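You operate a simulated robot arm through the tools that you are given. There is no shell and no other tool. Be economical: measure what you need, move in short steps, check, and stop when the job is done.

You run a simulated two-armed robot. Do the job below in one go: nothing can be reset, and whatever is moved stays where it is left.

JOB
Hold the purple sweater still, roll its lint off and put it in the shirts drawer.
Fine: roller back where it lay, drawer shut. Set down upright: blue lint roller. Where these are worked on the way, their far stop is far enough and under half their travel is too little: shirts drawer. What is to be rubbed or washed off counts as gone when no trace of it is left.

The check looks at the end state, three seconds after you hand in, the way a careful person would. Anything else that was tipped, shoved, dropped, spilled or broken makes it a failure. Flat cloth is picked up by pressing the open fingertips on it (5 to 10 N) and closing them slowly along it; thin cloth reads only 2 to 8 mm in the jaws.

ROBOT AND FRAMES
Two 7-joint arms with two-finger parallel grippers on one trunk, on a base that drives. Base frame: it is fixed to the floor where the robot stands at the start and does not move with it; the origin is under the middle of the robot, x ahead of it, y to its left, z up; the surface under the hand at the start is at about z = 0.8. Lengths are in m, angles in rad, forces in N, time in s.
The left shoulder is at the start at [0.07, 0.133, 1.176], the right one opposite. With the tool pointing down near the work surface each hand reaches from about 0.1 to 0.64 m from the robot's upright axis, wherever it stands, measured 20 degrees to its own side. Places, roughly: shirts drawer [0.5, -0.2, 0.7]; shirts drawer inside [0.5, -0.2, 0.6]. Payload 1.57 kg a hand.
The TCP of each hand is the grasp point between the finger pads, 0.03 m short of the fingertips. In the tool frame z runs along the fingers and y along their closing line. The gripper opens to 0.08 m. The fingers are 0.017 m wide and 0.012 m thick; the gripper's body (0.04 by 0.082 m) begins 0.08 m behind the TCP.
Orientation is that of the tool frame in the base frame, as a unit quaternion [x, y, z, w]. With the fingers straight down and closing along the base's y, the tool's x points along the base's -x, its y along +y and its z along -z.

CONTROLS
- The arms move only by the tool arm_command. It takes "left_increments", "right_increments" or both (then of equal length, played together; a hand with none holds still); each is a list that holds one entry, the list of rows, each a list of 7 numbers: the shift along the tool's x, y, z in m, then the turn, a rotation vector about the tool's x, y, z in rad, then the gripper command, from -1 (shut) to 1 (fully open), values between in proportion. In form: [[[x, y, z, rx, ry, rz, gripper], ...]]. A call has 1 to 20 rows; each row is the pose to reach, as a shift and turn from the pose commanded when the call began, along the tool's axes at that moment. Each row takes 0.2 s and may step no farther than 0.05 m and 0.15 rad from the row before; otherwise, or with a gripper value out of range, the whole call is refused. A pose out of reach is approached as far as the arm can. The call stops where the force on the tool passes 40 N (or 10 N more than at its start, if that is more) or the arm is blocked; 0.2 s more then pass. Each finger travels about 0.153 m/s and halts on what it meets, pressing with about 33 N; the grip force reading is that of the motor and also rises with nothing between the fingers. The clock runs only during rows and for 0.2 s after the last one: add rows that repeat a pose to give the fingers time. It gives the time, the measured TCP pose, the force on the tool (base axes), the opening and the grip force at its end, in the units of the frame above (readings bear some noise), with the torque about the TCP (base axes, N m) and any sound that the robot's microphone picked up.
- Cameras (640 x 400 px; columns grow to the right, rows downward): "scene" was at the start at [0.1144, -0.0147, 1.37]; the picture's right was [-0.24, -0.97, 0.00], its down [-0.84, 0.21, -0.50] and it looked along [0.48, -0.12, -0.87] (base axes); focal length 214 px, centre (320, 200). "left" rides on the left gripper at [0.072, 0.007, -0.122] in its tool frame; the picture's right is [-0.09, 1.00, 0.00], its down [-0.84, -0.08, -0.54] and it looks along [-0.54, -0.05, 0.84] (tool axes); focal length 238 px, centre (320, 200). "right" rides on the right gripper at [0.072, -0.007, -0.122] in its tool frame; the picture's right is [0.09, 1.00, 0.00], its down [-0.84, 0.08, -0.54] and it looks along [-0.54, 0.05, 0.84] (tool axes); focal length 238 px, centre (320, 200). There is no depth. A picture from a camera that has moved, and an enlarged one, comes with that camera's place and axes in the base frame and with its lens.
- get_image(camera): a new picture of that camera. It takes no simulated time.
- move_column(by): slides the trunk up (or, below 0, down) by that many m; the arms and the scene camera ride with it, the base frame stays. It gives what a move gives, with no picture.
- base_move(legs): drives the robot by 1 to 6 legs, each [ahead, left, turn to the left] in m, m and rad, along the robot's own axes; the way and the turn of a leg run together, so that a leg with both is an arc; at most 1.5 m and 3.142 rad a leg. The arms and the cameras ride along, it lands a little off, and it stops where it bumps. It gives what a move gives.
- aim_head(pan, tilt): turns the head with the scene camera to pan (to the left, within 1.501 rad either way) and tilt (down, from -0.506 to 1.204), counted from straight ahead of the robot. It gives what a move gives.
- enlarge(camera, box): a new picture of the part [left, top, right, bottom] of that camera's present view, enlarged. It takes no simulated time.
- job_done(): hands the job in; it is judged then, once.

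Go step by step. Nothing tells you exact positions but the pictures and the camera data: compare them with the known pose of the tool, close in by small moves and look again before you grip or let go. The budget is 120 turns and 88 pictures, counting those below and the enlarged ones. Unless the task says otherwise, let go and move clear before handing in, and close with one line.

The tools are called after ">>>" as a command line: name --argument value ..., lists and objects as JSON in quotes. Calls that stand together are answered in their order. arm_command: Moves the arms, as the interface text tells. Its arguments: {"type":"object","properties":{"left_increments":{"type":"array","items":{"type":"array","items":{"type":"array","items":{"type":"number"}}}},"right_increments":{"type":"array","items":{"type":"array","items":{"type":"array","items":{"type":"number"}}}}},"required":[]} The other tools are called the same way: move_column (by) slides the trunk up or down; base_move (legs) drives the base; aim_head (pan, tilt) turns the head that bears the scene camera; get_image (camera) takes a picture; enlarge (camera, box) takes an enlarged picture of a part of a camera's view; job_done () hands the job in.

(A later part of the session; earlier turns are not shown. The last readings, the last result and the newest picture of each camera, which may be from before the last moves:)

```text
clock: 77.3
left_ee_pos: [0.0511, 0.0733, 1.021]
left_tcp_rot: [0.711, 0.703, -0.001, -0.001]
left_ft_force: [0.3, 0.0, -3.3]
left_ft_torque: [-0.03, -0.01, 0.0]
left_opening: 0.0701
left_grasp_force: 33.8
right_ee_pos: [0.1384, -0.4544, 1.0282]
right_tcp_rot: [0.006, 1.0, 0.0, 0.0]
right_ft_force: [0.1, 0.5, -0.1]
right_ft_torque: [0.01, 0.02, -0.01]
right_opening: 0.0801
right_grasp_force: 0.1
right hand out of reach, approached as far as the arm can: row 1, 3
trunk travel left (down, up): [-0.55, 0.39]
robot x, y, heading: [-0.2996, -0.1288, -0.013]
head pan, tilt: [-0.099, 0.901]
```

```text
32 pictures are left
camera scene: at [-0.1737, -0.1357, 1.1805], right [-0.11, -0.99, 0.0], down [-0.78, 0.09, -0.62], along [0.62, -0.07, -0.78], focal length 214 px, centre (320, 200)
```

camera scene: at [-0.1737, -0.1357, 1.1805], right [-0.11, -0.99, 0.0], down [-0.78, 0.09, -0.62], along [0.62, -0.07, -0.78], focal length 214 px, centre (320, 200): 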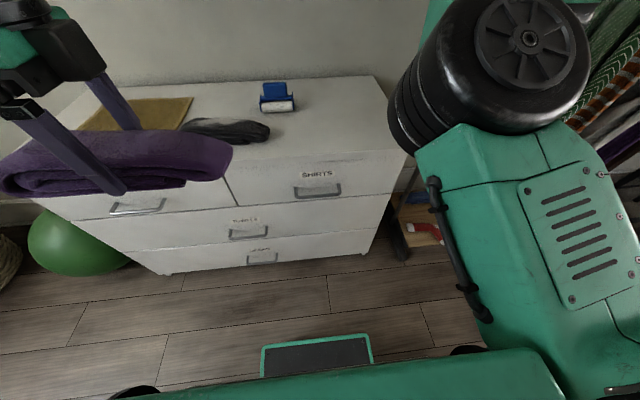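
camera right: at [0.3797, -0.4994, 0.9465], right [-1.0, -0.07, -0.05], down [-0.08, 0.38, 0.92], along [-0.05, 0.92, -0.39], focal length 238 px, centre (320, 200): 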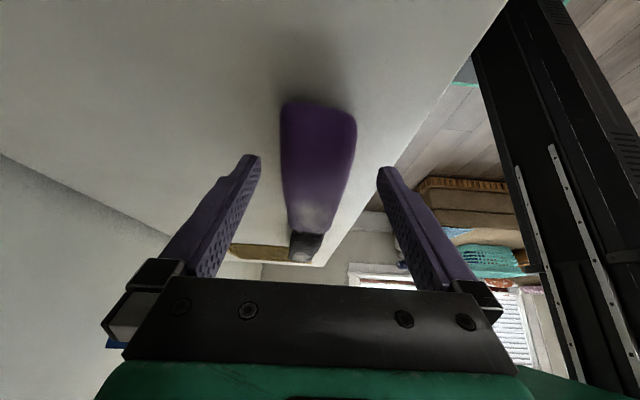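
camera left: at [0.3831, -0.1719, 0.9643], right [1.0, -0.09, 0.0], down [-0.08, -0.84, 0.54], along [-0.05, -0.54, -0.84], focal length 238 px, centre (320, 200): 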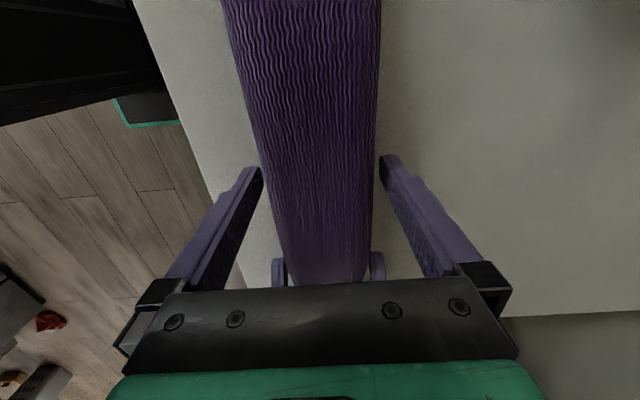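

The elbow is back up. Now I'll pitch the hand forward from here, staying well ahead of the body, and check reach before rolling.

>>> arm_command --right_increments '[[[-0.01, 0.005, 0.01, 0, -0.14, 0, 1], [-0.02, 0.01, 0.02, 0, -0.28, 0, 1], [-0.03, 0.02, 0.03, 0, -0.42, 0, 1], [-0.04, 0.03, 0.04, 0, -0.56, 0, 1], [-0.05, 0.04, 0.05, 0, -0.7, 0, 1], [-0.06, 0.05, 0.06, 0, -0.84, 0, 1], [-0.06, 0.06, 0.07, 0, -0.98, 0, 1], [-0.06, 0.07, 0.08, 0, -1.1, 0, 1], [-0.06, 0.08, 0.1, 0, -1.2, 0, 1], [-0.06, 0.08, 0.1, 0, -1.2, 0, 1]]]'

>>> arm_command --right_increments '[[[0, 0, 0, 0, 0, 0.14, 1], [0, 0, 0, 0, 0, 0.28, 1], [0, 0, 0, 0, 0, 0.42, 1], [0, 0, 0, 0, 0, 0.56, 1], [0, 0, 0, 0, 0, 0.7, 1], [0, 0, 0, 0, 0, 0.84, 1], [0, 0, 0, 0, 0, 0.98, 1], [0, 0, 0, 0, 0, 1.12, 1], [0, 0, 0, 0, 0, 1.26, 1], [0, 0, 0, 0, 0, 1.4, 1], [0, 0, 0, 0, 0, 1.5, 1], [0, 0, 0, 0, 0, 1.571, 1], [0, 0, 0, 0, 0, 1.571, 1]]]'

>>> get_image --camera "scene"

>>> get_image --camera "right"

```text
clock: 79.7
left_ee_pos: [0.0525, 0.0728, 1.0215]
left_tcp_rot: [0.711, 0.703, -0.001, 0.0]
left_ft_force: [0.0, -0.3, -4.4]
left_ft_torque: [-0.03, 0.0, 0.02]
left_opening: 0.0695
left_grasp_force: 32.9
right_ee_pos: [0.1986, -0.4074, 0.9585]
right_tcp_rot: [0.0, 0.808, -0.069, 0.585]
right_ft_force: [-0.1, -0.2, -0.3]
right_ft_torque: [0.0, 0.01, -0.01]
right_opening: 0.0799
right_grasp_force: 0.1
right hand out of reach, approached as far as the arm can: row 1, 2, 3, 4, 5, 6
trunk travel left (down, up): [-0.55, 0.39]
robot x, y, heading: [-0.3002, -0.1285, -0.014]
head pan, tilt: [-0.099, 0.901]
stopped in row 10 (right hand): the arm was blocked; the commanded pose is now the measured one
```

```text
clock: 82.7
left_ee_pos: [0.0513, 0.0721, 1.0206]
left_tcp_rot: [0.711, 0.703, 0.0, -0.001]
left_ft_force: [0.7, -0.1, -3.3]
left_ft_torque: [-0.01, 0.0, 0.01]
left_opening: 0.0696
left_grasp_force: 32.9
right_ee_pos: [0.1928, -0.434, 0.9691]
right_tcp_rot: [0.565, 0.57, 0.324, 0.501]
right_ft_force: [-0.4, 0.2, 0.0]
right_ft_torque: [-0.01, 0.02, 0.01]
right_opening: 0.0804
right_grasp_force: 0.1
trunk travel left (down, up): [-0.55, 0.39]
robot x, y, heading: [-0.2979, -0.1286, -0.014]
head pan, tilt: [-0.099, 0.901]
stopped in row 13 (right hand): the arm was blocked; the commanded pose is now the measured one
```

```text
31 pictures are left
camera scene: at [-0.1738, -0.1358, 1.1805], right [-0.11, -0.99, 0.0], down [-0.78, 0.09, -0.62], along [0.62, -0.07, -0.78], focal length 214 px, centre (320, 200)
```

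scene: 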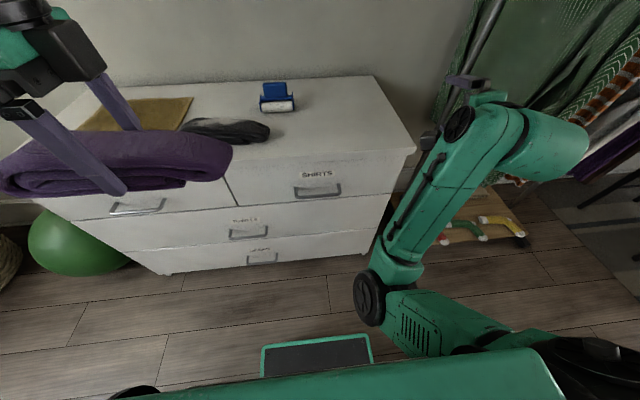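

```text
30 pictures are left
camera right: at [0.086, -0.341, 0.9828], right [0.33, 0.24, 0.91], down [-0.6, -0.69, 0.4], along [0.73, -0.68, -0.08], focal length 238 px, centre (320, 200)
```

right: 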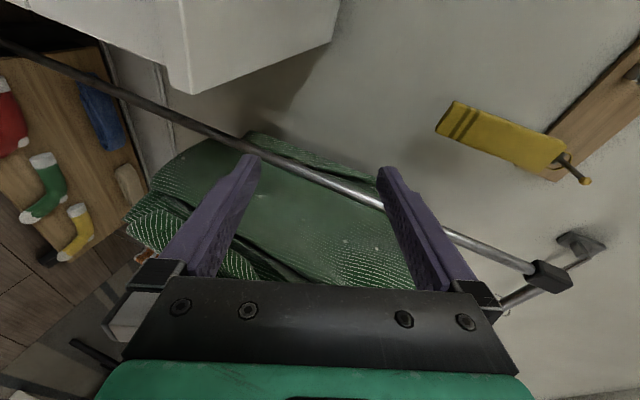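

The forward-pointing posture doesn't suit this arm, so I'll return the hand to fingers-down. Then I'll grip the handle bar with a tilted, downward hand instead.

>>> arm_command --right_increments '[[[0, 0, 0, 0.0543, 0.084, -0.0947, 1], [0, 0, 0, 0.1086, 0.168, -0.1894, 1], [0, 0, 0, 0.1629, 0.252, -0.2841, 1], [0, 0, 0, 0.2171, 0.336, -0.3789, 1], [0, 0, 0, 0.2714, 0.42, -0.4736, 1], [0, 0, 0, 0.3257, 0.504, -0.5683, 1], [0, 0, 0, 0.38, 0.588, -0.663, 1], [0, 0, 0, 0.4343, 0.672, -0.7577, 1], [0, 0, 0, 0.4886, 0.756, -0.8524, 1], [0, 0, 0, 0.5429, 0.84, -0.9471, 1], [0, 0, 0, 0.5971, 0.924, -1.0419, 1], [0, 0, 0, 0.6514, 1.008, -1.1366, 1], [0, 0, 0, 0.7057, 1.092, -1.2313, 1], [0, 0, 0, 0.76, 1.176, -1.326, 1], [0, 0, 0, 0.76, 1.176, -1.326, 1]]]'

>>> get_image --camera "scene"

```text
clock: 85.9
left_ee_pos: [0.0505, 0.0734, 1.0219]
left_tcp_rot: [0.711, 0.703, -0.001, -0.001]
left_ft_force: [-1.0, 0.0, -3.8]
left_ft_torque: [-0.06, -0.01, 0.01]
left_opening: 0.0695
left_grasp_force: 33.0
right_ee_pos: [0.1937, -0.4319, 0.9676]
right_tcp_rot: [-0.002, 1.0, 0.002, -0.001]
right_ft_force: [0.2, -0.9, 0.0]
right_ft_torque: [0.04, 0.0, 0.01]
right_opening: 0.0799
right_grasp_force: 0.1
right hand out of reach, approached as far as the arm can: row 4, 5, 6, 7, 8, 9, 10, 11, 12
trunk travel left (down, up): [-0.55, 0.39]
robot x, y, heading: [-0.298, -0.1261, -0.01]
head pan, tilt: [-0.099, 0.901]
```

```text
29 pictures are left
camera scene: at [-0.1739, -0.1357, 1.1805], right [-0.11, -0.99, 0.0], down [-0.78, 0.09, -0.62], along [0.62, -0.07, -0.78], focal length 214 px, centre (320, 200)
```

scene: 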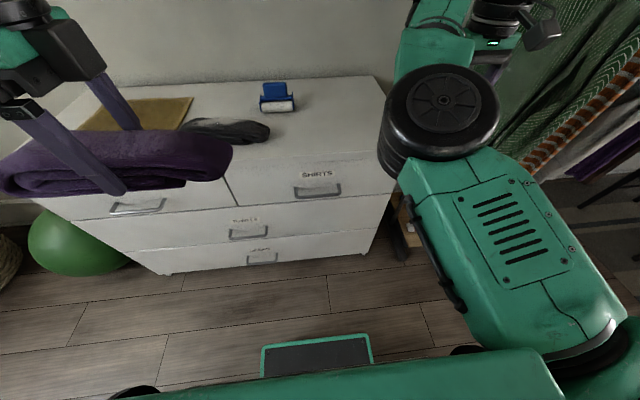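

Tool-down is recovered. Now I yaw a quarter turn so it closes along x, and move toward the front of the handle.

>>> arm_command --right_increments '[[[0, 0.015, 0, 0, 0, -0.14, 1], [0, 0.03, 0, 0, 0, -0.28, 1], [0, 0.045, 0, 0, 0, -0.42, 1], [0, 0.06, 0, 0, 0, -0.56, 1], [0, 0.075, 0, 0, 0, -0.7, 1], [0, 0.09, 0, 0, 0, -0.84, 1], [0, 0.105, 0, 0, 0, -0.98, 1], [0, 0.12, 0, 0, 0, -1.12, 1], [0, 0.14, 0, 0, 0, -1.26, 1], [0, 0.16, 0, 0, 0, -1.4, 1], [0, 0.18, 0, 0, 0, -1.5, 1], [0, 0.18, 0, 0, 0, -1.571, 1], [0, 0.18, 0, 0, 0, -1.571, 1]]]'

>>> arm_command --right_increments '[[[0, 0, 0, 0.12, 0, 0, 1], [0, 0, 0, 0.24, 0, 0, 1], [0, 0, 0, 0.36, 0, 0, 1], [0, 0, 0, 0.48, 0, 0, 1], [0, 0, 0, 0.55, 0, 0, 1], [0, 0, 0, 0.55, 0, 0, 1]]]'

>>> get_image --camera "scene"

>>> get_image --camera "right"

```text
clock: 88.7
left_ee_pos: [0.0533, 0.074, 1.0203]
left_tcp_rot: [0.711, 0.703, -0.002, -0.001]
left_ft_force: [1.0, 1.0, -3.9]
left_ft_torque: [-0.05, 0.08, -0.02]
left_opening: 0.0698
left_grasp_force: 33.6
right_ee_pos: [0.2039, -0.3314, 1.0137]
right_tcp_rot: [-0.669, 0.743, 0.013, 0.015]
right_ft_force: [0.4, 1.3, -0.5]
right_ft_torque: [-0.08, 0.08, 0.02]
right_opening: 0.0804
right_grasp_force: 0.1
right hand out of reach, approached as far as the arm can: row 1, 2, 3, 4, 5, 6, 7, 8, 9, 10, 11, 12, 13
trunk travel left (down, up): [-0.55, 0.39]
robot x, y, heading: [-0.2987, -0.1282, -0.013]
head pan, tilt: [-0.099, 0.901]
```

```text
clock: 90.1
left_ee_pos: [0.0523, 0.0731, 1.0207]
left_tcp_rot: [0.71, 0.704, -0.001, -0.001]
left_ft_force: [0.7, 0.6, -4.7]
left_ft_torque: [0.02, -0.01, -0.03]
left_opening: 0.0696
left_grasp_force: 32.8
right_ee_pos: [0.247, -0.3916, 1.0524]
right_tcp_rot: [-0.648, 0.708, -0.195, 0.202]
right_ft_force: [-0.1, 0.1, 0.7]
right_ft_torque: [0.0, 0.02, -0.02]
right_opening: 0.0801
right_grasp_force: 0.1
right hand out of reach, approached as far as the arm can: row 1, 2, 3, 4, 5, 6
trunk travel left (down, up): [-0.55, 0.39]
robot x, y, heading: [-0.3001, -0.1341, -0.012]
head pan, tilt: [-0.099, 0.901]
```

```text
28 pictures are left
camera scene: at [-0.1739, -0.1358, 1.1805], right [-0.11, -0.99, 0.0], down [-0.78, 0.09, -0.62], along [0.62, -0.07, -0.78], focal length 214 px, centre (320, 200)
```

scene: 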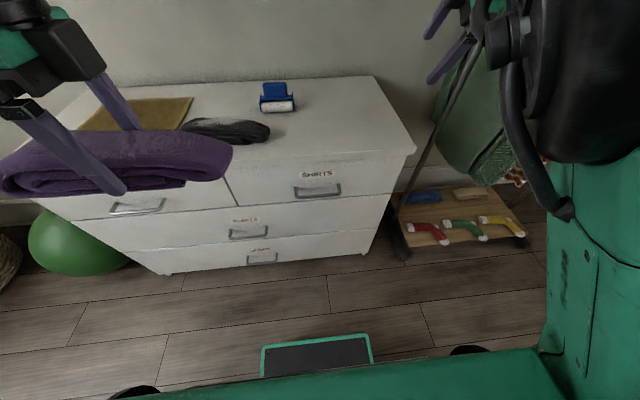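

```text
27 pictures are left
camera right: at [0.1815, -0.4627, 1.1556], right [-0.84, -0.01, -0.54], down [-0.29, 0.85, 0.45], along [0.45, 0.53, -0.72], focal length 238 px, centre (320, 200)
```

right: 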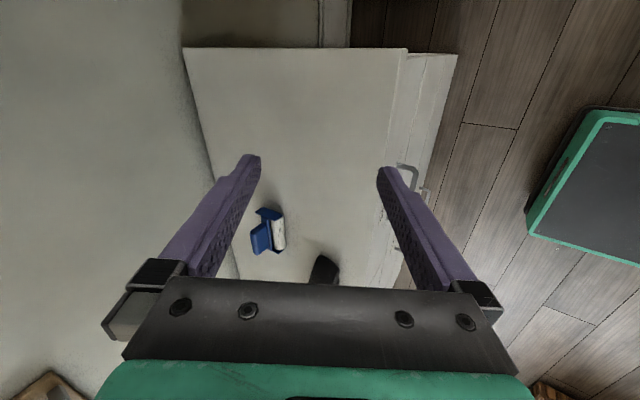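

The elbow has now swung out to the right again, which is the good posture. I'll move towards a point in front of and above the handle and check that it's reachable.

>>> arm_command --right_increments '[[[-0.025, 0.025, 0.015, 0, 0, 0, 1], [-0.05, 0.05, 0.03, 0, 0, 0, 1], [-0.075, 0.075, 0.055, 0, 0, 0, 1], [-0.1, 0.1, 0.08, 0, 0, 0, 1], [-0.125, 0.12, 0.105, 0, 0, 0, 1], [-0.15, 0.14, 0.13, 0, 0, 0, 1], [-0.175, 0.155, 0.16, 0, 0, 0, 1], [-0.2, 0.17, 0.188, 0, 0, 0, 1], [-0.2, 0.17, 0.188, 0, 0, 0, 1]]]'

>>> get_image --camera "scene"

```text
clock: 91.9
left_ee_pos: [0.0497, 0.0711, 1.0223]
left_tcp_rot: [0.712, 0.703, 0.0, -0.001]
left_ft_force: [-0.2, -0.2, -3.2]
left_ft_torque: [0.01, -0.04, -0.03]
left_opening: 0.07
left_grasp_force: 32.9
right_ee_pos: [0.4007, -0.2764, 0.8531]
right_tcp_rot: [-0.655, 0.701, -0.211, 0.189]
right_ft_force: [2.1, -0.2, 2.5]
right_ft_torque: [0.05, 0.21, 0.01]
right_opening: 0.0799
right_grasp_force: 0.1
right hand out of reach, approached as far as the arm can: row 1, 2, 3, 4, 5, 6, 7, 8
trunk travel left (down, up): [-0.55, 0.39]
robot x, y, heading: [-0.2963, -0.1285, -0.017]
head pan, tilt: [-0.099, 0.901]
stopped in row 8 (right hand): the force on the tool passed its limit at 79 N (the readings are from after the stop); the commanded pose is now the measured one
```

```text
26 pictures are left
camera scene: at [-0.1765, -0.1368, 1.1809], right [-0.11, -0.99, 0.0], down [-0.78, 0.09, -0.62], along [0.62, -0.07, -0.78], focal length 214 px, centre (320, 200)
```

scene: 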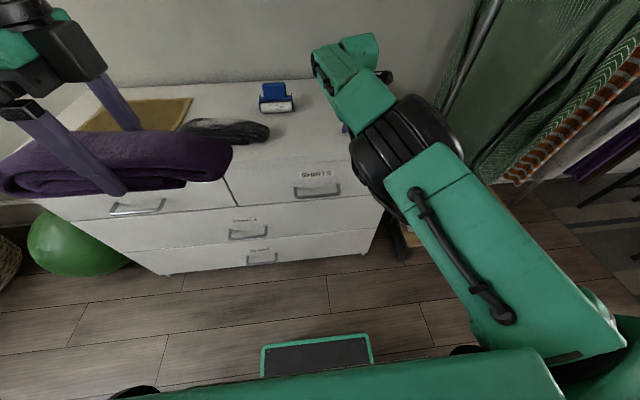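

The hand brushed the dresser top because the low trunk makes this region hard to reach. I'll raise the trunk back, which lifts the hand straight off, and check that nothing was disturbed.

>>> move_column --by 0.2

>>> get_image --camera "scene"

```text
clock: 94.0
left_ee_pos: [0.0536, 0.0728, 1.2214]
left_tcp_rot: [0.711, 0.703, -0.002, -0.001]
left_ft_force: [0.1, 0.5, -3.7]
left_ft_torque: [-0.05, 0.03, 0.02]
left_opening: 0.0696
left_grasp_force: 33.0
right_ee_pos: [0.4024, -0.2749, 1.0486]
right_tcp_rot: [-0.655, 0.702, -0.209, 0.187]
right_ft_force: [-0.3, 0.2, 0.6]
right_ft_torque: [-0.03, 0.02, -0.01]
right_opening: 0.0798
right_grasp_force: 0.0
trunk travel left (down, up): [-0.75, 0.19]
robot x, y, heading: [-0.3019, -0.1353, -0.009]
head pan, tilt: [-0.099, 0.901]
```

```text
25 pictures are left
camera scene: at [-0.1734, -0.136, 1.3804], right [-0.11, -0.99, 0.0], down [-0.78, 0.09, -0.62], along [0.62, -0.07, -0.78], focal length 214 px, centre (320, 200)
```

scene: 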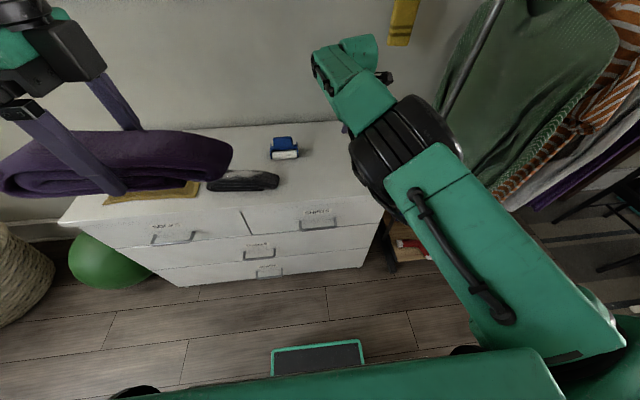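

Nothing was disturbed. With the trunk up, I'll draw the hand back in front of the dresser at a safe height.

>>> arm_command --right_increments '[[[-0.01, 0.03, -0.015, 0, 0, 0, 1], [-0.02, 0.06, -0.03, 0, 0, 0, 1], [-0.035, 0.095, -0.045, 0, 0, 0, 1], [-0.05, 0.13, -0.06, 0, 0, 0, 1], [-0.065, 0.165, -0.0615, 0, 0, 0, 1], [-0.075, 0.196, -0.0615, 0, 0, 0, 1], [-0.075, 0.196, -0.0615, 0, 0, 0, 1], [-0.075, 0.196, -0.0615, 0, 0, 0, 1]]]'

```text
clock: 95.8
left_ee_pos: [0.0531, 0.0721, 1.2202]
left_tcp_rot: [0.712, 0.703, -0.001, 0.0]
left_ft_force: [-0.1, -0.6, -4.1]
left_ft_torque: [-0.02, 0.01, -0.01]
left_opening: 0.0697
left_grasp_force: 33.9
right_ee_pos: [0.4023, -0.2744, 1.0499]
right_tcp_rot: [-0.655, 0.702, -0.209, 0.188]
right_ft_force: [0.7, -0.2, -0.6]
right_ft_torque: [0.0, -0.04, 0.01]
right_opening: 0.08
right_grasp_force: 0.0
right hand out of reach, approached as far as the arm can: row 1, 2, 3, 4, 5, 6, 7, 8
trunk travel left (down, up): [-0.75, 0.19]
robot x, y, heading: [-0.2961, -0.1303, -0.012]
head pan, tilt: [-0.099, 0.901]
```

That posture is up against a wrist limit. I'll take the right arm back to its original start pose relative to the robot to reset it.

>>> arm_command --right_increments '[[[0.015, 0.0108, -0.0241, -0.0388, 0.0348, 0.1214, 1], [0.03, 0.0215, -0.0482, -0.0775, 0.0697, 0.2428, 1], [0.045, 0.0323, -0.0723, -0.1163, 0.1045, 0.3643, 1], [0.06, 0.043, -0.0963, -0.155, 0.1393, 0.4857, 1], [0.075, 0.0538, -0.1204, -0.1938, 0.1742, 0.6071, 1], [0.09, 0.0645, -0.1445, -0.2325, 0.209, 0.7285, 1], [0.105, 0.0753, -0.1686, -0.2713, 0.2438, 0.8499, 1], [0.12, 0.086, -0.1927, -0.31, 0.2787, 0.9713, 1], [0.135, 0.0968, -0.2168, -0.3488, 0.3135, 1.0928, 1], [0.15, 0.1075, -0.2408, -0.3875, 0.3483, 1.2142, 1], [0.165, 0.1183, -0.2649, -0.4263, 0.3832, 1.3356, 1], [0.18, 0.129, -0.289, -0.465, 0.418, 1.457, 1], [0.18, 0.129, -0.289, -0.465, 0.418, 1.457, 1], [0.18, 0.129, -0.289, -0.465, 0.418, 1.457, 1]]]'

>>> get_image --camera "scene"

```text
clock: 98.8
left_ee_pos: [0.0524, 0.0715, 1.2215]
left_tcp_rot: [0.712, 0.703, -0.001, -0.001]
left_ft_force: [0.0, -0.4, -3.0]
left_ft_torque: [-0.02, 0.02, 0.0]
left_opening: 0.0698
left_grasp_force: 32.2
right_ee_pos: [0.1286, -0.4327, 1.2244]
right_tcp_rot: [0.007, 1.0, 0.009, 0.005]
right_ft_force: [0.0, 0.2, 0.0]
right_ft_torque: [0.01, 0.04, 0.01]
right_opening: 0.0799
right_grasp_force: 0.0
right hand out of reach, approached as far as the arm can: row 1, 2, 3, 4, 5, 6, 7, 8, 9
trunk travel left (down, up): [-0.75, 0.19]
robot x, y, heading: [-0.3007, -0.1272, -0.018]
head pan, tilt: [-0.099, 0.901]
```

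```text
24 pictures are left
camera scene: at [-0.1736, -0.1357, 1.3805], right [-0.11, -0.99, 0.0], down [-0.78, 0.09, -0.62], along [0.62, -0.07, -0.78], focal length 214 px, centre (320, 200)
```

scene: 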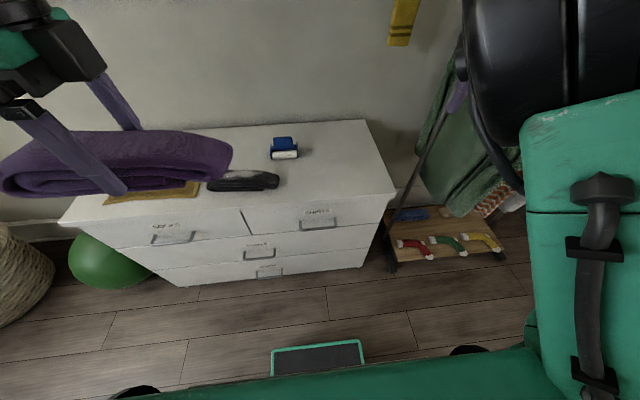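

The arm is back in its start posture. I'll repeat the quarter turn exactly as it worked at the start, then move to the handle from there.

>>> arm_command --right_increments '[[[0.005, -0.005, 0.015, 0, 0, -0.14, 1], [0.01, -0.01, 0.03, 0, 0, -0.28, 1], [0.015, -0.015, 0.045, 0, 0, -0.42, 1], [0.02, -0.02, 0.06, 0, 0, -0.56, 1], [0.025, -0.025, 0.075, 0, 0, -0.7, 1], [0.03, -0.03, 0.09, 0, 0, -0.84, 1], [0.035, -0.035, 0.105, 0, 0, -0.98, 1], [0.04, -0.04, 0.12, 0, 0, -1.12, 1], [0.045, -0.045, 0.135, 0, 0, -1.26, 1], [0.05, -0.05, 0.15, 0, 0, -1.4, 1], [0.054, -0.054, 0.165, 0, 0, -1.5, 1], [0.054, -0.054, 0.175, 0, 0, -1.571, 1], [0.054, -0.054, 0.175, 0, 0, -1.571, 1]]]'

```text
clock: 101.6
left_ee_pos: [0.0529, 0.0723, 1.2207]
left_tcp_rot: [0.711, 0.703, -0.001, -0.001]
left_ft_force: [0.2, 0.1, -3.5]
left_ft_torque: [-0.03, -0.02, -0.01]
left_opening: 0.0698
left_grasp_force: 33.2
right_ee_pos: [0.0744, -0.4864, 1.0458]
right_tcp_rot: [-0.701, 0.713, 0.006, 0.01]
right_ft_force: [-0.6, -0.3, -0.4]
right_ft_torque: [0.03, 0.0, -0.02]
right_opening: 0.0799
right_grasp_force: 0.1
trunk travel left (down, up): [-0.75, 0.19]
robot x, y, heading: [-0.2946, -0.1302, -0.009]
head pan, tilt: [-0.099, 0.901]
```

No limits this time. I'll move, fingers down, to a spot in front of and above the handle.

>>> arm_command --right_increments '[[[-0.03, -0.013, 0.01, 0, 0, 0, 1], [-0.065, -0.026, 0.02, 0, 0, 0, 1], [-0.1, -0.039, 0.03, 0, 0, 0, 1], [-0.135, -0.052, 0.042, 0, 0, 0, 1], [-0.17, -0.065, 0.054, 0, 0, 0, 1], [-0.205, -0.08, 0.066, 0, 0, 0, 1], [-0.24, -0.095, 0.08, 0, 0, 0, 1], [-0.265, -0.105, 0.09, 0, 0, 0, 1], [-0.286, -0.116, 0.096, 0, 0, 0, 1], [-0.286, -0.116, 0.096, 0, 0, 0, 1]]]'

```text
clock: 103.8
left_ee_pos: [0.0535, 0.0729, 1.2207]
left_tcp_rot: [0.711, 0.703, 0.0, -0.002]
left_ft_force: [-0.4, -0.6, -3.6]
left_ft_torque: [-0.07, -0.03, -0.02]
left_opening: 0.0698
left_grasp_force: 32.4
right_ee_pos: [0.2678, -0.3202, 0.9625]
right_tcp_rot: [0.707, -0.707, -0.001, 0.001]
right_ft_force: [-0.2, -0.3, 0.2]
right_ft_torque: [0.01, -0.02, 0.04]
right_opening: 0.0799
right_grasp_force: 0.0
right hand out of reach, approached as far as the arm can: row 2, 3, 4, 5, 6, 7, 8, 9, 10
trunk travel left (down, up): [-0.75, 0.19]
robot x, y, heading: [-0.2965, -0.1258, -0.019]
head pan, tilt: [-0.099, 0.901]
```

With this wrist turn the right hand reaches no further inward, so I'll drive the base left by 0.15 m to bring the handle into its comfortable range.

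>>> base_move --legs '[[-0.02, 0.15, 0.015]]'

>>> arm_command --right_increments '[[[0, 0.02, 0.01, 0.0, 0, 0, 1], [0, 0.04, 0.02, 0.1, 0, 0, 1], [0, 0.06, 0.04, 0.2, 0, 0, 1], [0, 0.065, 0.07, 0.3, 0, 0, 1], [0, 0.065, 0.1, 0.4, 0, 0, 1], [0, 0.065, 0.13, 0.4, 0, 0, 1], [0, 0.065, 0.15, 0.4, 0, 0, 1], [0, 0.065, 0.15, 0.4, 0, 0, 1]]]'

>>> get_image --camera "right"

```text
clock: 105.2
left_ee_pos: [0.0307, 0.2225, 1.2212]
left_tcp_rot: [0.707, 0.707, -0.001, -0.002]
left_ft_force: [-0.5, -1.0, -3.8]
left_ft_torque: [-0.03, 0.02, -0.02]
left_opening: 0.0698
left_grasp_force: 33.6
right_ee_pos: [0.252, -0.1663, 0.9624]
right_tcp_rot: [0.711, -0.703, -0.001, 0.0]
right_ft_force: [0.3, 0.4, -0.8]
right_ft_torque: [0.07, 0.02, -0.04]
right_opening: 0.08
right_grasp_force: 0.1
trunk travel left (down, up): [-0.75, 0.19]
robot x, y, heading: [-0.319, 0.0184, -0.003]
head pan, tilt: [-0.099, 0.901]
```

```text
clock: 107.0
left_ee_pos: [0.031, 0.2249, 1.2208]
left_tcp_rot: [0.707, 0.707, -0.001, -0.001]
left_ft_force: [0.3, -0.6, -3.3]
left_ft_torque: [-0.03, 0.04, 0.04]
left_opening: 0.0697
left_grasp_force: 33.4
right_ee_pos: [0.2078, -0.2228, 0.7911]
right_tcp_rot: [0.698, -0.688, 0.138, -0.141]
right_ft_force: [0.6, 0.1, 0.0]
right_ft_torque: [0.02, 0.01, 0.01]
right_opening: 0.0799
right_grasp_force: 0.1
right hand out of reach, approached as far as the arm can: row 1, 2, 3, 4, 5, 6, 7, 8
trunk travel left (down, up): [-0.75, 0.19]
robot x, y, heading: [-0.3182, 0.0205, -0.003]
head pan, tilt: [-0.099, 0.901]
```

```text
23 pictures are left
camera right: at [0.1659, -0.2948, 0.9069], right [-0.92, -0.1, -0.39], down [-0.29, 0.83, 0.47], along [0.27, 0.54, -0.79], focal length 238 px, centre (320, 200)
```

right: 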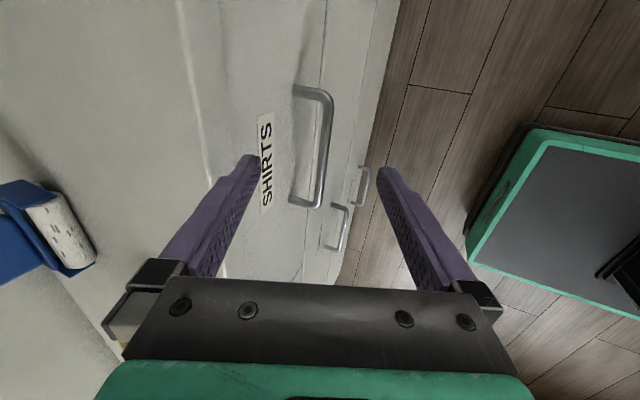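

The hand is well placed, with the handle between the fingers. The bar reads about x 0.252, y -0.255 to -0.125. I'll set a narrower opening and approach along the fingers so one finger goes behind the bar.

>>> arm_command --right_increments '[[[-0.004, 0.01, 0.007, 0, 0, 0, 0.5], [-0.008, 0.019, 0.0147, 0, 0, 0, 0.2], [-0.008, 0.019, 0.035, 0, 0, 0, 0], [-0.008, 0.019, 0.055, 0, 0, 0, 0], [-0.008, 0.019, 0.07, 0, 0, 0, 0], [-0.008, 0.019, 0.07, 0, 0, 0, 0]]]'

>>> get_image --camera "right"

```text
clock: 108.4
left_ee_pos: [0.0306, 0.2248, 1.2199]
left_tcp_rot: [0.707, 0.707, -0.001, -0.001]
left_ft_force: [0.3, -0.6, -3.4]
left_ft_torque: [-0.02, 0.01, -0.02]
left_opening: 0.0699
left_grasp_force: 32.5
right_ee_pos: [0.2179, -0.2167, 0.7193]
right_tcp_rot: [0.697, -0.689, 0.139, -0.141]
right_ft_force: [0.4, 0.1, 0.0]
right_ft_torque: [-0.01, 0.01, -0.01]
right_opening: 0.04
right_grasp_force: 0.0
trunk travel left (down, up): [-0.75, 0.19]
robot x, y, heading: [-0.3198, 0.0192, -0.003]
head pan, tilt: [-0.099, 0.901]
```

```text
22 pictures are left
camera right: at [0.1768, -0.2873, 0.8349], right [-0.92, -0.1, -0.39], down [-0.29, 0.83, 0.47], along [0.27, 0.54, -0.79], focal length 238 px, centre (320, 200)
```

right: 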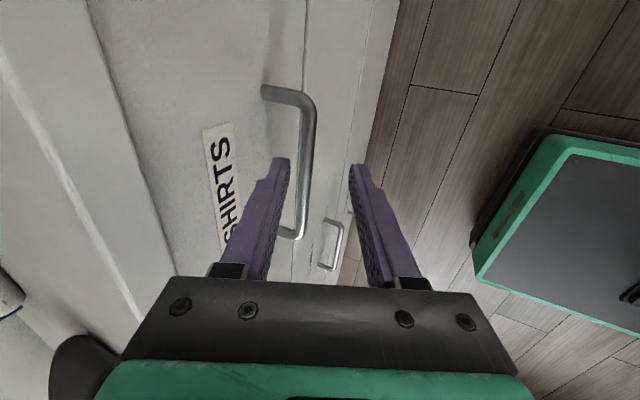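

The bar lies between the fingers, nearer the inner finger as planned. I'll advance 5 cm so the tips pass the bar, then look.

>>> arm_command --right_increments '[[[0, 0, 0.02, 0, 0, 0, 0], [0, 0, 0.035, 0, 0, 0, 0], [0, 0, 0.045, 0, 0, 0, 0], [0, 0, 0.053, 0, 0, 0, 0], [0, 0, 0.053, 0, 0, 0, 0]]]'

>>> get_image --camera "right"

```text
clock: 109.6
left_ee_pos: [0.0313, 0.2254, 1.2198]
left_tcp_rot: [0.707, 0.707, -0.001, 0.0]
left_ft_force: [0.6, 0.2, -3.2]
left_ft_torque: [-0.05, -0.03, 0.0]
left_opening: 0.0699
left_grasp_force: 33.4
right_ee_pos: [0.238, -0.2154, 0.6708]
right_tcp_rot: [0.697, -0.689, 0.139, -0.14]
right_ft_force: [0.2, -0.5, 0.5]
right_ft_torque: [0.01, -0.01, 0.01]
right_opening: 0.0398
right_grasp_force: 0.1
trunk travel left (down, up): [-0.75, 0.19]
robot x, y, heading: [-0.3149, 0.0209, -0.001]
head pan, tilt: [-0.099, 0.901]
```

```text
21 pictures are left
camera right: at [0.1973, -0.2878, 0.7858], right [-0.92, -0.1, -0.39], down [-0.29, 0.83, 0.47], along [0.27, 0.54, -0.79], focal length 238 px, centre (320, 200)
```

right: 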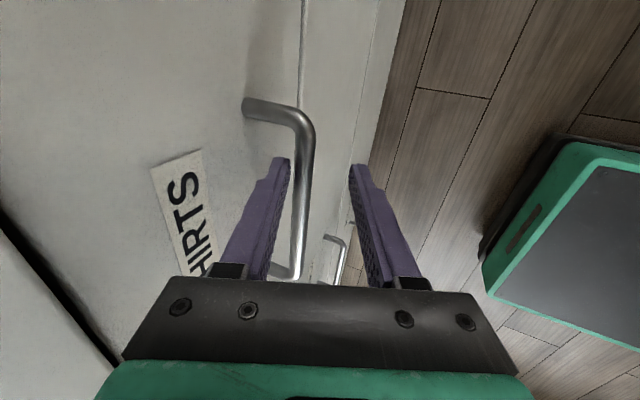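

The bar sits between the fingers past the tips. I'll close on it.

>>> arm_command --right_increments '[[[0, 0, 0, 0, 0, 0, -0.2], [0, 0, 0, 0, 0, 0, -0.4], [0, 0, 0, 0, 0, 0, -0.6], [0, 0, 0, 0, 0, 0, -0.8], [0, 0, 0, 0, 0, 0, -1], [0, 0, 0, 0, 0, 0, -1]]]'

```text
clock: 111.0
left_ee_pos: [0.0319, 0.2248, 1.2213]
left_tcp_rot: [0.707, 0.707, -0.001, -0.001]
left_ft_force: [-0.4, 1.0, -3.3]
left_ft_torque: [-0.03, 0.0, -0.01]
left_opening: 0.0699
left_grasp_force: 32.8
right_ee_pos: [0.2366, -0.2165, 0.671]
right_tcp_rot: [0.698, -0.689, 0.139, -0.141]
right_ft_force: [-1.1, 0.8, 1.4]
right_ft_torque: [0.01, 0.06, -0.11]
right_opening: 0.0118
right_grasp_force: 29.3
trunk travel left (down, up): [-0.75, 0.19]
robot x, y, heading: [-0.3182, 0.0178, -0.005]
head pan, tilt: [-0.099, 0.901]
```

The bar is gripped (11.8 mm). I'll pull the drawer by driving back 0.1 m first.

>>> base_move --legs '[[-0.1, 0, 0]]'

>>> get_image --camera "scene"

```text
clock: 112.1
left_ee_pos: [-0.0667, 0.2254, 1.22]
left_tcp_rot: [0.707, 0.707, -0.001, -0.001]
left_ft_force: [0.4, 0.4, -4.2]
left_ft_torque: [-0.05, -0.01, -0.02]
left_opening: 0.0697
left_grasp_force: 33.4
right_ee_pos: [0.1399, -0.2169, 0.6702]
right_tcp_rot: [0.697, -0.689, 0.14, -0.14]
right_ft_force: [1.2, 2.2, -3.7]
right_ft_torque: [-0.53, -0.07, -0.32]
right_opening: 0.0115
right_grasp_force: 29.1
trunk travel left (down, up): [-0.75, 0.19]
robot x, y, heading: [-0.4144, 0.0228, -0.002]
head pan, tilt: [-0.099, 0.901]
```

```text
20 pictures are left
camera scene: at [-0.2905, 0.015, 1.3805], right [-0.1, -0.99, 0.0], down [-0.78, 0.08, -0.62], along [0.62, -0.06, -0.78], focal length 214 px, centre (320, 200)
```

scene: 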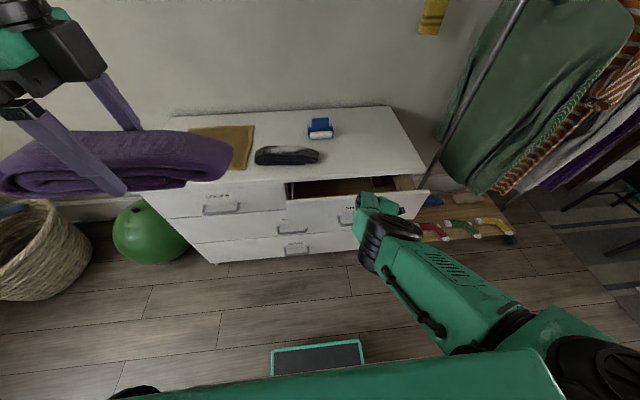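

The drawer is opening well, so I'll keep pulling.

>>> base_move --legs '[[-0.14, 0, 0]]'

>>> get_image --camera "scene"

```text
clock: 113.5
left_ee_pos: [-0.2038, 0.2251, 1.2198]
left_tcp_rot: [0.707, 0.707, -0.001, -0.002]
left_ft_force: [0.6, -0.7, -3.9]
left_ft_torque: [-0.02, 0.0, 0.0]
left_opening: 0.0698
left_grasp_force: 33.0
right_ee_pos: [0.0036, -0.2154, 0.6702]
right_tcp_rot: [0.697, -0.689, 0.139, -0.141]
right_ft_force: [1.1, -4.5, -4.3]
right_ft_torque: [-0.3, -0.08, -0.24]
right_opening: 0.0121
right_grasp_force: 28.8
trunk travel left (down, up): [-0.75, 0.19]
robot x, y, heading: [-0.5529, 0.02, 0.003]
head pan, tilt: [-0.099, 0.901]
```

```text
19 pictures are left
camera scene: at [-0.4271, 0.0139, 1.3804], right [-0.1, -0.99, 0.0], down [-0.78, 0.08, -0.62], along [0.62, -0.06, -0.78], focal length 214 px, centre (320, 200)
```

scene: 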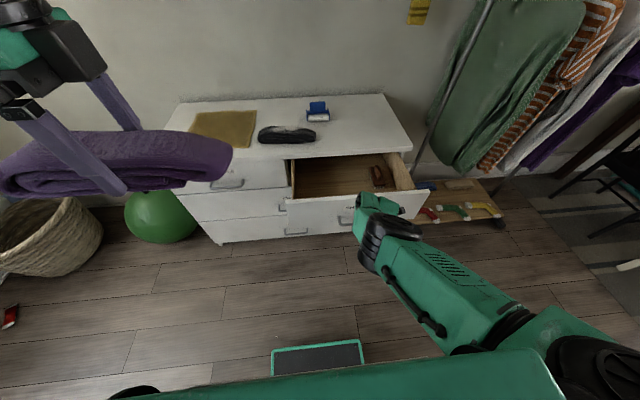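

The drawer is open about 0.235 m, which gives plenty of room; a small item lies at the back right. I'll let go of the handle, back the right hand out and raise it.

>>> arm_command --right_increments '[[[0, 0, 0, 0, 0, 0, -0.4], [0, 0.0, 0, 0, 0, 0, -0.1], [0, 0.0, 0, 0, 0, 0, -0.1], [0, 0.0, -0.02, 0, 0, 0, -0.1], [0, 0.0, -0.05, 0, 0, 0, -0.1], [0, 0.0, -0.09, 0, 0, 0, 0], [0, 0.0, -0.13, 0, 0, 0, 0], [0.02, 0, -0.17, 0, 0, 0, 0], [0.05, 0, -0.2, 0, 0, 0, 0], [0.08, 0, -0.22, 0, 0, 0, 0], [0.08, 0, -0.22, 0, 0, 0, 0]]]'

>>> get_image --camera "scene"

```text
clock: 115.9
left_ee_pos: [-0.2053, 0.2265, 1.221]
left_tcp_rot: [0.707, 0.707, -0.002, -0.001]
left_ft_force: [-0.7, 0.2, -2.3]
left_ft_torque: [-0.03, -0.01, 0.01]
left_opening: 0.0696
left_grasp_force: 33.5
right_ee_pos: [-0.0819, -0.2969, 0.8731]
right_tcp_rot: [0.698, -0.688, 0.141, -0.142]
right_ft_force: [0.4, -0.5, 0.4]
right_ft_torque: [0.0, -0.03, -0.02]
right_opening: 0.0399
right_grasp_force: 0.1
right hand out of reach, approached as far as the arm can: row 7, 8
trunk travel left (down, up): [-0.75, 0.19]
robot x, y, heading: [-0.5588, 0.0194, -0.001]
head pan, tilt: [-0.099, 0.901]
```

```text
18 pictures are left
camera scene: at [-0.4282, 0.0152, 1.3805], right [-0.1, -0.99, 0.0], down [-0.78, 0.08, -0.62], along [0.62, -0.06, -0.78], focal length 214 px, centre (320, 200)
```

scene: 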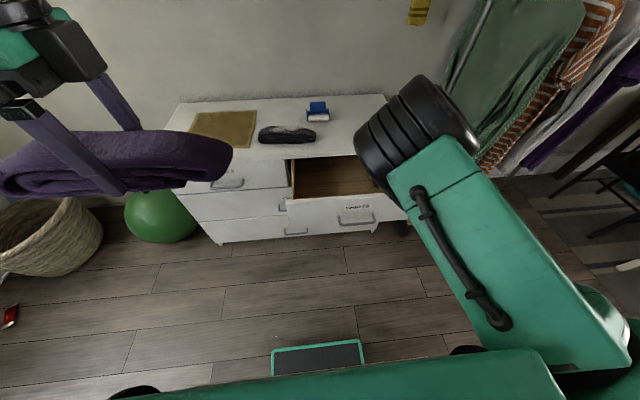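

The right hand is clear. I'll drive forward and slightly right so the left hand can reach over the open drawer.

>>> base_move --legs '[[0, -0.1, 0], [0.25, 0, 0]]'

>>> get_image --camera "scene"

```text
clock: 118.4
left_ee_pos: [0.0437, 0.1279, 1.2207]
left_tcp_rot: [0.705, 0.709, -0.001, -0.001]
left_ft_force: [-0.1, 0.0, -3.4]
left_ft_torque: [-0.01, 0.04, 0.01]
left_opening: 0.0699
left_grasp_force: 33.3
right_ee_pos: [0.1708, -0.3917, 0.872]
right_tcp_rot: [0.699, -0.686, 0.14, -0.143]
right_ft_force: [-0.2, -0.1, 1.3]
right_ft_torque: [-0.01, -0.01, 0.0]
right_opening: 0.0403
right_grasp_force: 0.0
trunk travel left (down, up): [-0.75, 0.19]
robot x, y, heading: [-0.3034, -0.0765, 0.008]
head pan, tilt: [-0.099, 0.901]
```

```text
17 pictures are left
camera scene: at [-0.1789, -0.084, 1.3806], right [-0.09, -1.0, 0.0], down [-0.78, 0.07, -0.62], along [0.62, -0.06, -0.78], focal length 214 px, centre (320, 200)
```

scene: 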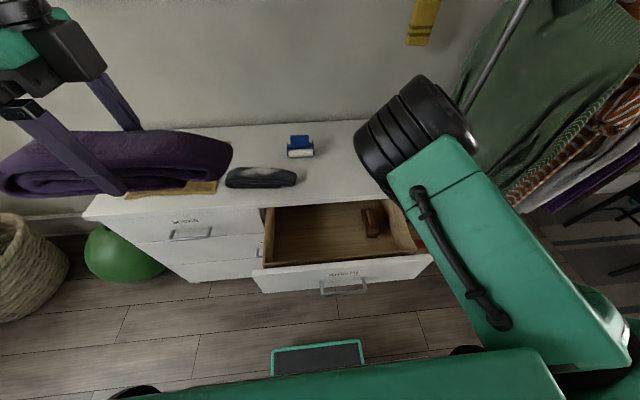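

I can see the whole drawer: free floor on the left and centre, with an item at the back right (about [0.29,-0.35]). I'll bring the sweater over at about [0.15,-0.12].

>>> arm_command --left_increments '[[[-0.026, 0.011, 0.02, 0, 0, 0, -0.1], [-0.052, 0.022, 0.04, 0, 0, 0, -0.1], [-0.078, 0.033, 0.06, 0, 0, 0, -0.1], [-0.104, 0.044, 0.085, 0, 0, 0, -0.1], [-0.13, 0.055, 0.11, 0, 0, 0, -0.1], [-0.156, 0.066, 0.135, 0, 0, 0, -0.1], [-0.182, 0.077, 0.16, 0, 0, 0, -0.1], [-0.208, 0.088, 0.19, 0, 0, 0, -0.1], [-0.232, 0.1, 0.22, 0, 0, 0, -0.1], [-0.248, 0.106, 0.25, 0, 0, 0, -0.1], [-0.248, 0.106, 0.27, 0, 0, 0, -0.1], [-0.248, 0.106, 0.27, 0, 0, 0, -0.1]]]'

>>> get_image --camera "scene"

>>> get_image --camera "left"

```text
clock: 121.0
left_ee_pos: [0.1522, -0.1183, 0.9492]
left_tcp_rot: [0.705, 0.709, -0.001, -0.002]
left_ft_force: [-0.3, 0.8, -3.8]
left_ft_torque: [-0.04, 0.01, 0.03]
left_opening: 0.0697
left_grasp_force: 33.1
right_ee_pos: [0.1708, -0.3928, 0.873]
right_tcp_rot: [0.7, -0.686, 0.14, -0.142]
right_ft_force: [-0.2, 0.2, 0.2]
right_ft_torque: [-0.01, 0.01, 0.01]
right_opening: 0.0399
right_grasp_force: 0.2
trunk travel left (down, up): [-0.75, 0.19]
robot x, y, heading: [-0.3038, -0.0795, 0.007]
head pan, tilt: [-0.099, 0.901]
```

```text
16 pictures are left
camera scene: at [-0.1771, -0.0842, 1.3805], right [-0.09, -1.0, 0.0], down [-0.78, 0.07, -0.62], along [0.62, -0.06, -0.78], focal length 214 px, centre (320, 200)
```

scene: 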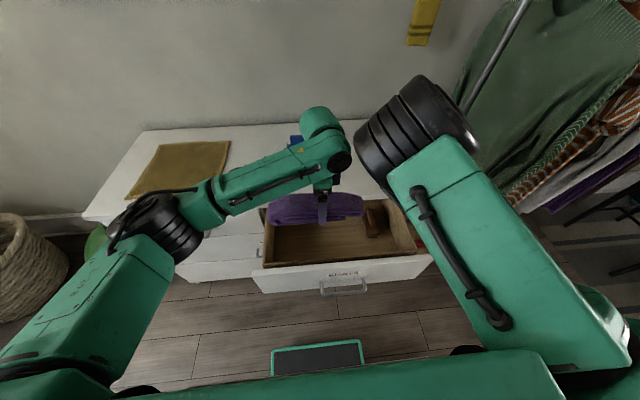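

```text
15 pictures are left
camera left: at [0.1577, -0.0469, 1.0711], right [1.0, -0.09, 0.0], down [-0.07, -0.84, 0.54], along [-0.05, -0.54, -0.84], focal length 238 px, centre (320, 200)
```

left: 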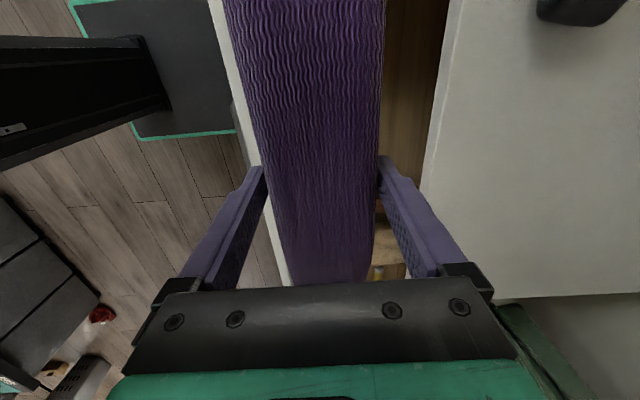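

The sweater is over the open drawer with clearance on all sides (interior x 0.05–0.28). I'll lower it in.

>>> arm_command --left_increments '[[[0, 0.005, 0.04, 0, 0, 0, -0.1], [0, 0.008, 0.08, 0, 0, 0, -0.1], [0, 0.01, 0.12, 0, 0, 0, -0.1], [0, 0.01, 0.16, 0, 0, 0, -0.1], [0, 0.01, 0.2, 0, 0, 0, -0.1], [0, 0.01, 0.23, 0, 0, 0, -0.1], [0, 0.01, 0.25, 0, 0, 0, -0.1], [0, 0.01, 0.25, 0, 0, 0, -0.1]]]'

>>> get_image --camera "scene"

```text
clock: 122.8
left_ee_pos: [0.1595, -0.1185, 0.6997]
left_tcp_rot: [0.705, 0.71, -0.001, -0.002]
left_ft_force: [0.3, 0.4, -4.2]
left_ft_torque: [0.01, -0.01, 0.0]
left_opening: 0.0697
left_grasp_force: 33.1
right_ee_pos: [0.1712, -0.3933, 0.8712]
right_tcp_rot: [0.701, -0.685, 0.14, -0.141]
right_ft_force: [-0.5, 0.8, -0.6]
right_ft_torque: [-0.01, -0.02, 0.01]
right_opening: 0.0401
right_grasp_force: 0.1
trunk travel left (down, up): [-0.75, 0.19]
robot x, y, heading: [-0.3039, -0.08, 0.003]
head pan, tilt: [-0.099, 0.901]
```

```text
14 pictures are left
camera scene: at [-0.1771, -0.0839, 1.3805], right [-0.09, -1.0, 0.0], down [-0.78, 0.07, -0.62], along [0.62, -0.06, -0.78], focal length 214 px, centre (320, 200)
```

scene: 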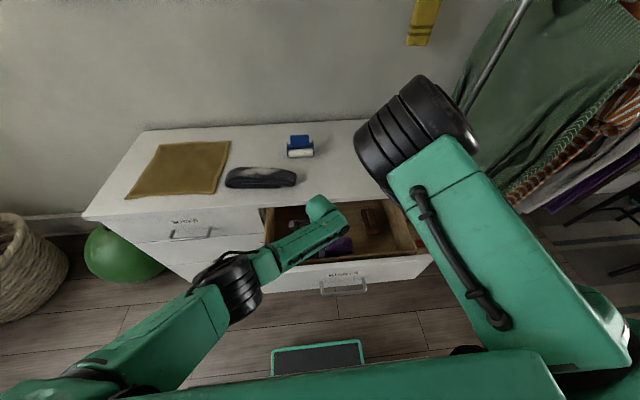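

It's inside the drawer now. I'll lower further in small steps until the floor is felt.

>>> arm_command --left_increments '[[[0, 0, 0.01, 0, 0, 0, -0.1], [0, 0, 0.02, 0, 0, 0, -0.1], [0, 0, 0.027, 0, 0, 0, -0.1], [0, 0, 0.034, 0, 0, 0, -0.1], [0, 0, 0.034, 0, 0, 0, -0.1]]]'

>>> enlarge --camera "scene" --box '[200, 180, 440, 330]'

```text
clock: 124.0
left_ee_pos: [0.162, -0.1286, 0.6756]
left_tcp_rot: [0.711, 0.703, -0.005, 0.007]
left_ft_force: [0.5, 0.3, -3.4]
left_ft_torque: [-0.02, -0.03, 0.01]
left_opening: 0.0699
left_grasp_force: 33.0
left hand out of reach, approached as far as the arm can: row 4
right_ee_pos: [0.1717, -0.3938, 0.874]
right_tcp_rot: [0.7, -0.685, 0.14, -0.141]
right_ft_force: [1.0, 0.3, -0.7]
right_ft_torque: [-0.03, 0.03, 0.0]
right_opening: 0.0398
right_grasp_force: 0.1
trunk travel left (down, up): [-0.75, 0.19]
robot x, y, heading: [-0.3004, -0.0823, 0.009]
head pan, tilt: [-0.099, 0.901]
```

```text
2.67 times, centred on (320, 255) of scene
camera zoom: at [-0.1772, -0.0841, 1.3805], right [-0.09, -1.0, 0.0], down [-0.78, 0.07, -0.62], along [0.62, -0.06, -0.78], focal length 572 px, centre (320, 53)
```

zoom: 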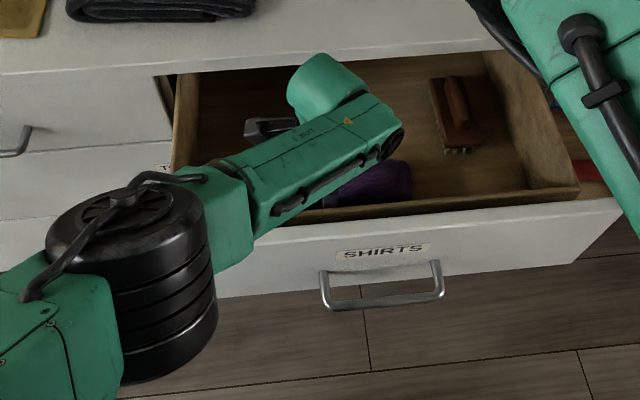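

The arm is at its lower limit there, so I'll use the trunk for the last bit, carefully.

>>> move_column --by -0.025

```text
clock: 124.8
left_ee_pos: [0.1598, -0.1251, 0.6479]
left_tcp_rot: [0.711, 0.703, -0.005, 0.005]
left_ft_force: [-0.7, 0.7, -3.9]
left_ft_torque: [-0.02, -0.02, 0.04]
left_opening: 0.0699
left_grasp_force: 32.9
right_ee_pos: [0.1723, -0.3931, 0.8467]
right_tcp_rot: [0.699, -0.686, 0.14, -0.142]
right_ft_force: [-0.4, 0.2, -0.1]
right_ft_torque: [0.01, -0.02, 0.02]
right_opening: 0.0402
right_grasp_force: 0.0
trunk travel left (down, up): [-0.725, 0.215]
robot x, y, heading: [-0.3028, -0.0785, 0.003]
head pan, tilt: [-0.099, 0.901]
```

>>> move_column --by -0.012

```text
clock: 125.2
left_ee_pos: [0.1609, -0.1258, 0.6452]
left_tcp_rot: [0.711, 0.703, -0.002, 0.006]
left_ft_force: [-1.7, -0.8, 8.6]
left_ft_torque: [-0.15, 0.4, 0.4]
left_opening: 0.0697
left_grasp_force: 33.3
right_ee_pos: [0.1705, -0.3927, 0.8424]
right_tcp_rot: [0.7, -0.686, 0.141, -0.142]
right_ft_force: [0.2, 0.5, -0.7]
right_ft_torque: [0.02, 0.01, 0.0]
right_opening: 0.0402
right_grasp_force: 0.1
trunk travel left (down, up): [-0.72, 0.22]
robot x, y, heading: [-0.3059, -0.0818, 0.006]
head pan, tilt: [-0.099, 0.901]
stopped: the force on the tool passed its limit at 44 N (the readings are from after the stop); the commanded pose is now the measured one
```

Contact with the drawer floor: the sweater rests. I'll open the left hand and lift straight out.

>>> arm_command --left_increments '[[[0, 0, 0, 0, 0, 0, 0.4], [0, 0, 0, 0, 0, 0, 1], [0, 0, 0, 0, 0, 0, 1], [0, 0, -0.02, 0, 0, 0, 1], [0, 0, -0.05, 0, 0, 0, 1], [0, 0, -0.09, 0, 0, 0, 1], [0, 0, -0.13, 0, 0, 0, 1], [0, 0, -0.17, 0, 0, 0, 1], [0, 0, -0.21, 0, 0, 0, 1], [0, 0, -0.25, 0, 0, 0, 1], [0, 0, -0.29, 0, 0, 0, 1], [0, 0, -0.29, 0, 0, 0, 1]]]'

>>> get_image --camera "left"

```text
clock: 127.8
left_ee_pos: [0.1596, -0.126, 0.9354]
left_tcp_rot: [0.712, 0.702, -0.002, 0.004]
left_ft_force: [-0.2, 0.5, -0.7]
left_ft_torque: [0.01, 0.0, 0.0]
left_opening: 0.0803
left_grasp_force: 0.0
right_ee_pos: [0.1712, -0.394, 0.8422]
right_tcp_rot: [0.7, -0.686, 0.141, -0.142]
right_ft_force: [0.4, 0.2, -0.2]
right_ft_torque: [0.01, -0.01, 0.0]
right_opening: 0.0401
right_grasp_force: 0.1
trunk travel left (down, up): [-0.72, 0.22]
robot x, y, heading: [-0.301, -0.0737, 0.007]
head pan, tilt: [-0.099, 0.901]
```

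```text
12 pictures are left
camera left: at [0.1659, -0.0525, 1.0572], right [0.99, -0.11, 0.0], down [-0.09, -0.83, 0.55], along [-0.06, -0.55, -0.83], focal length 238 px, centre (320, 200)
```

left: 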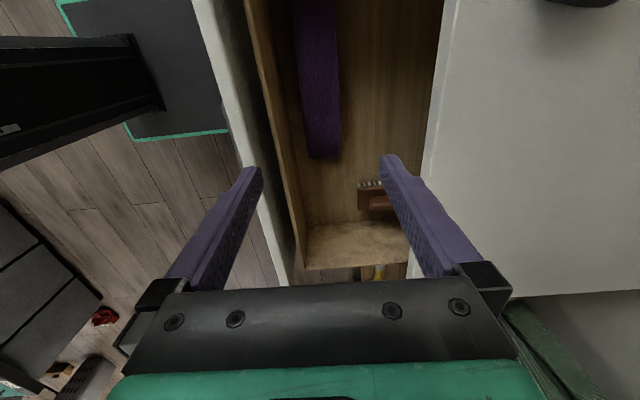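

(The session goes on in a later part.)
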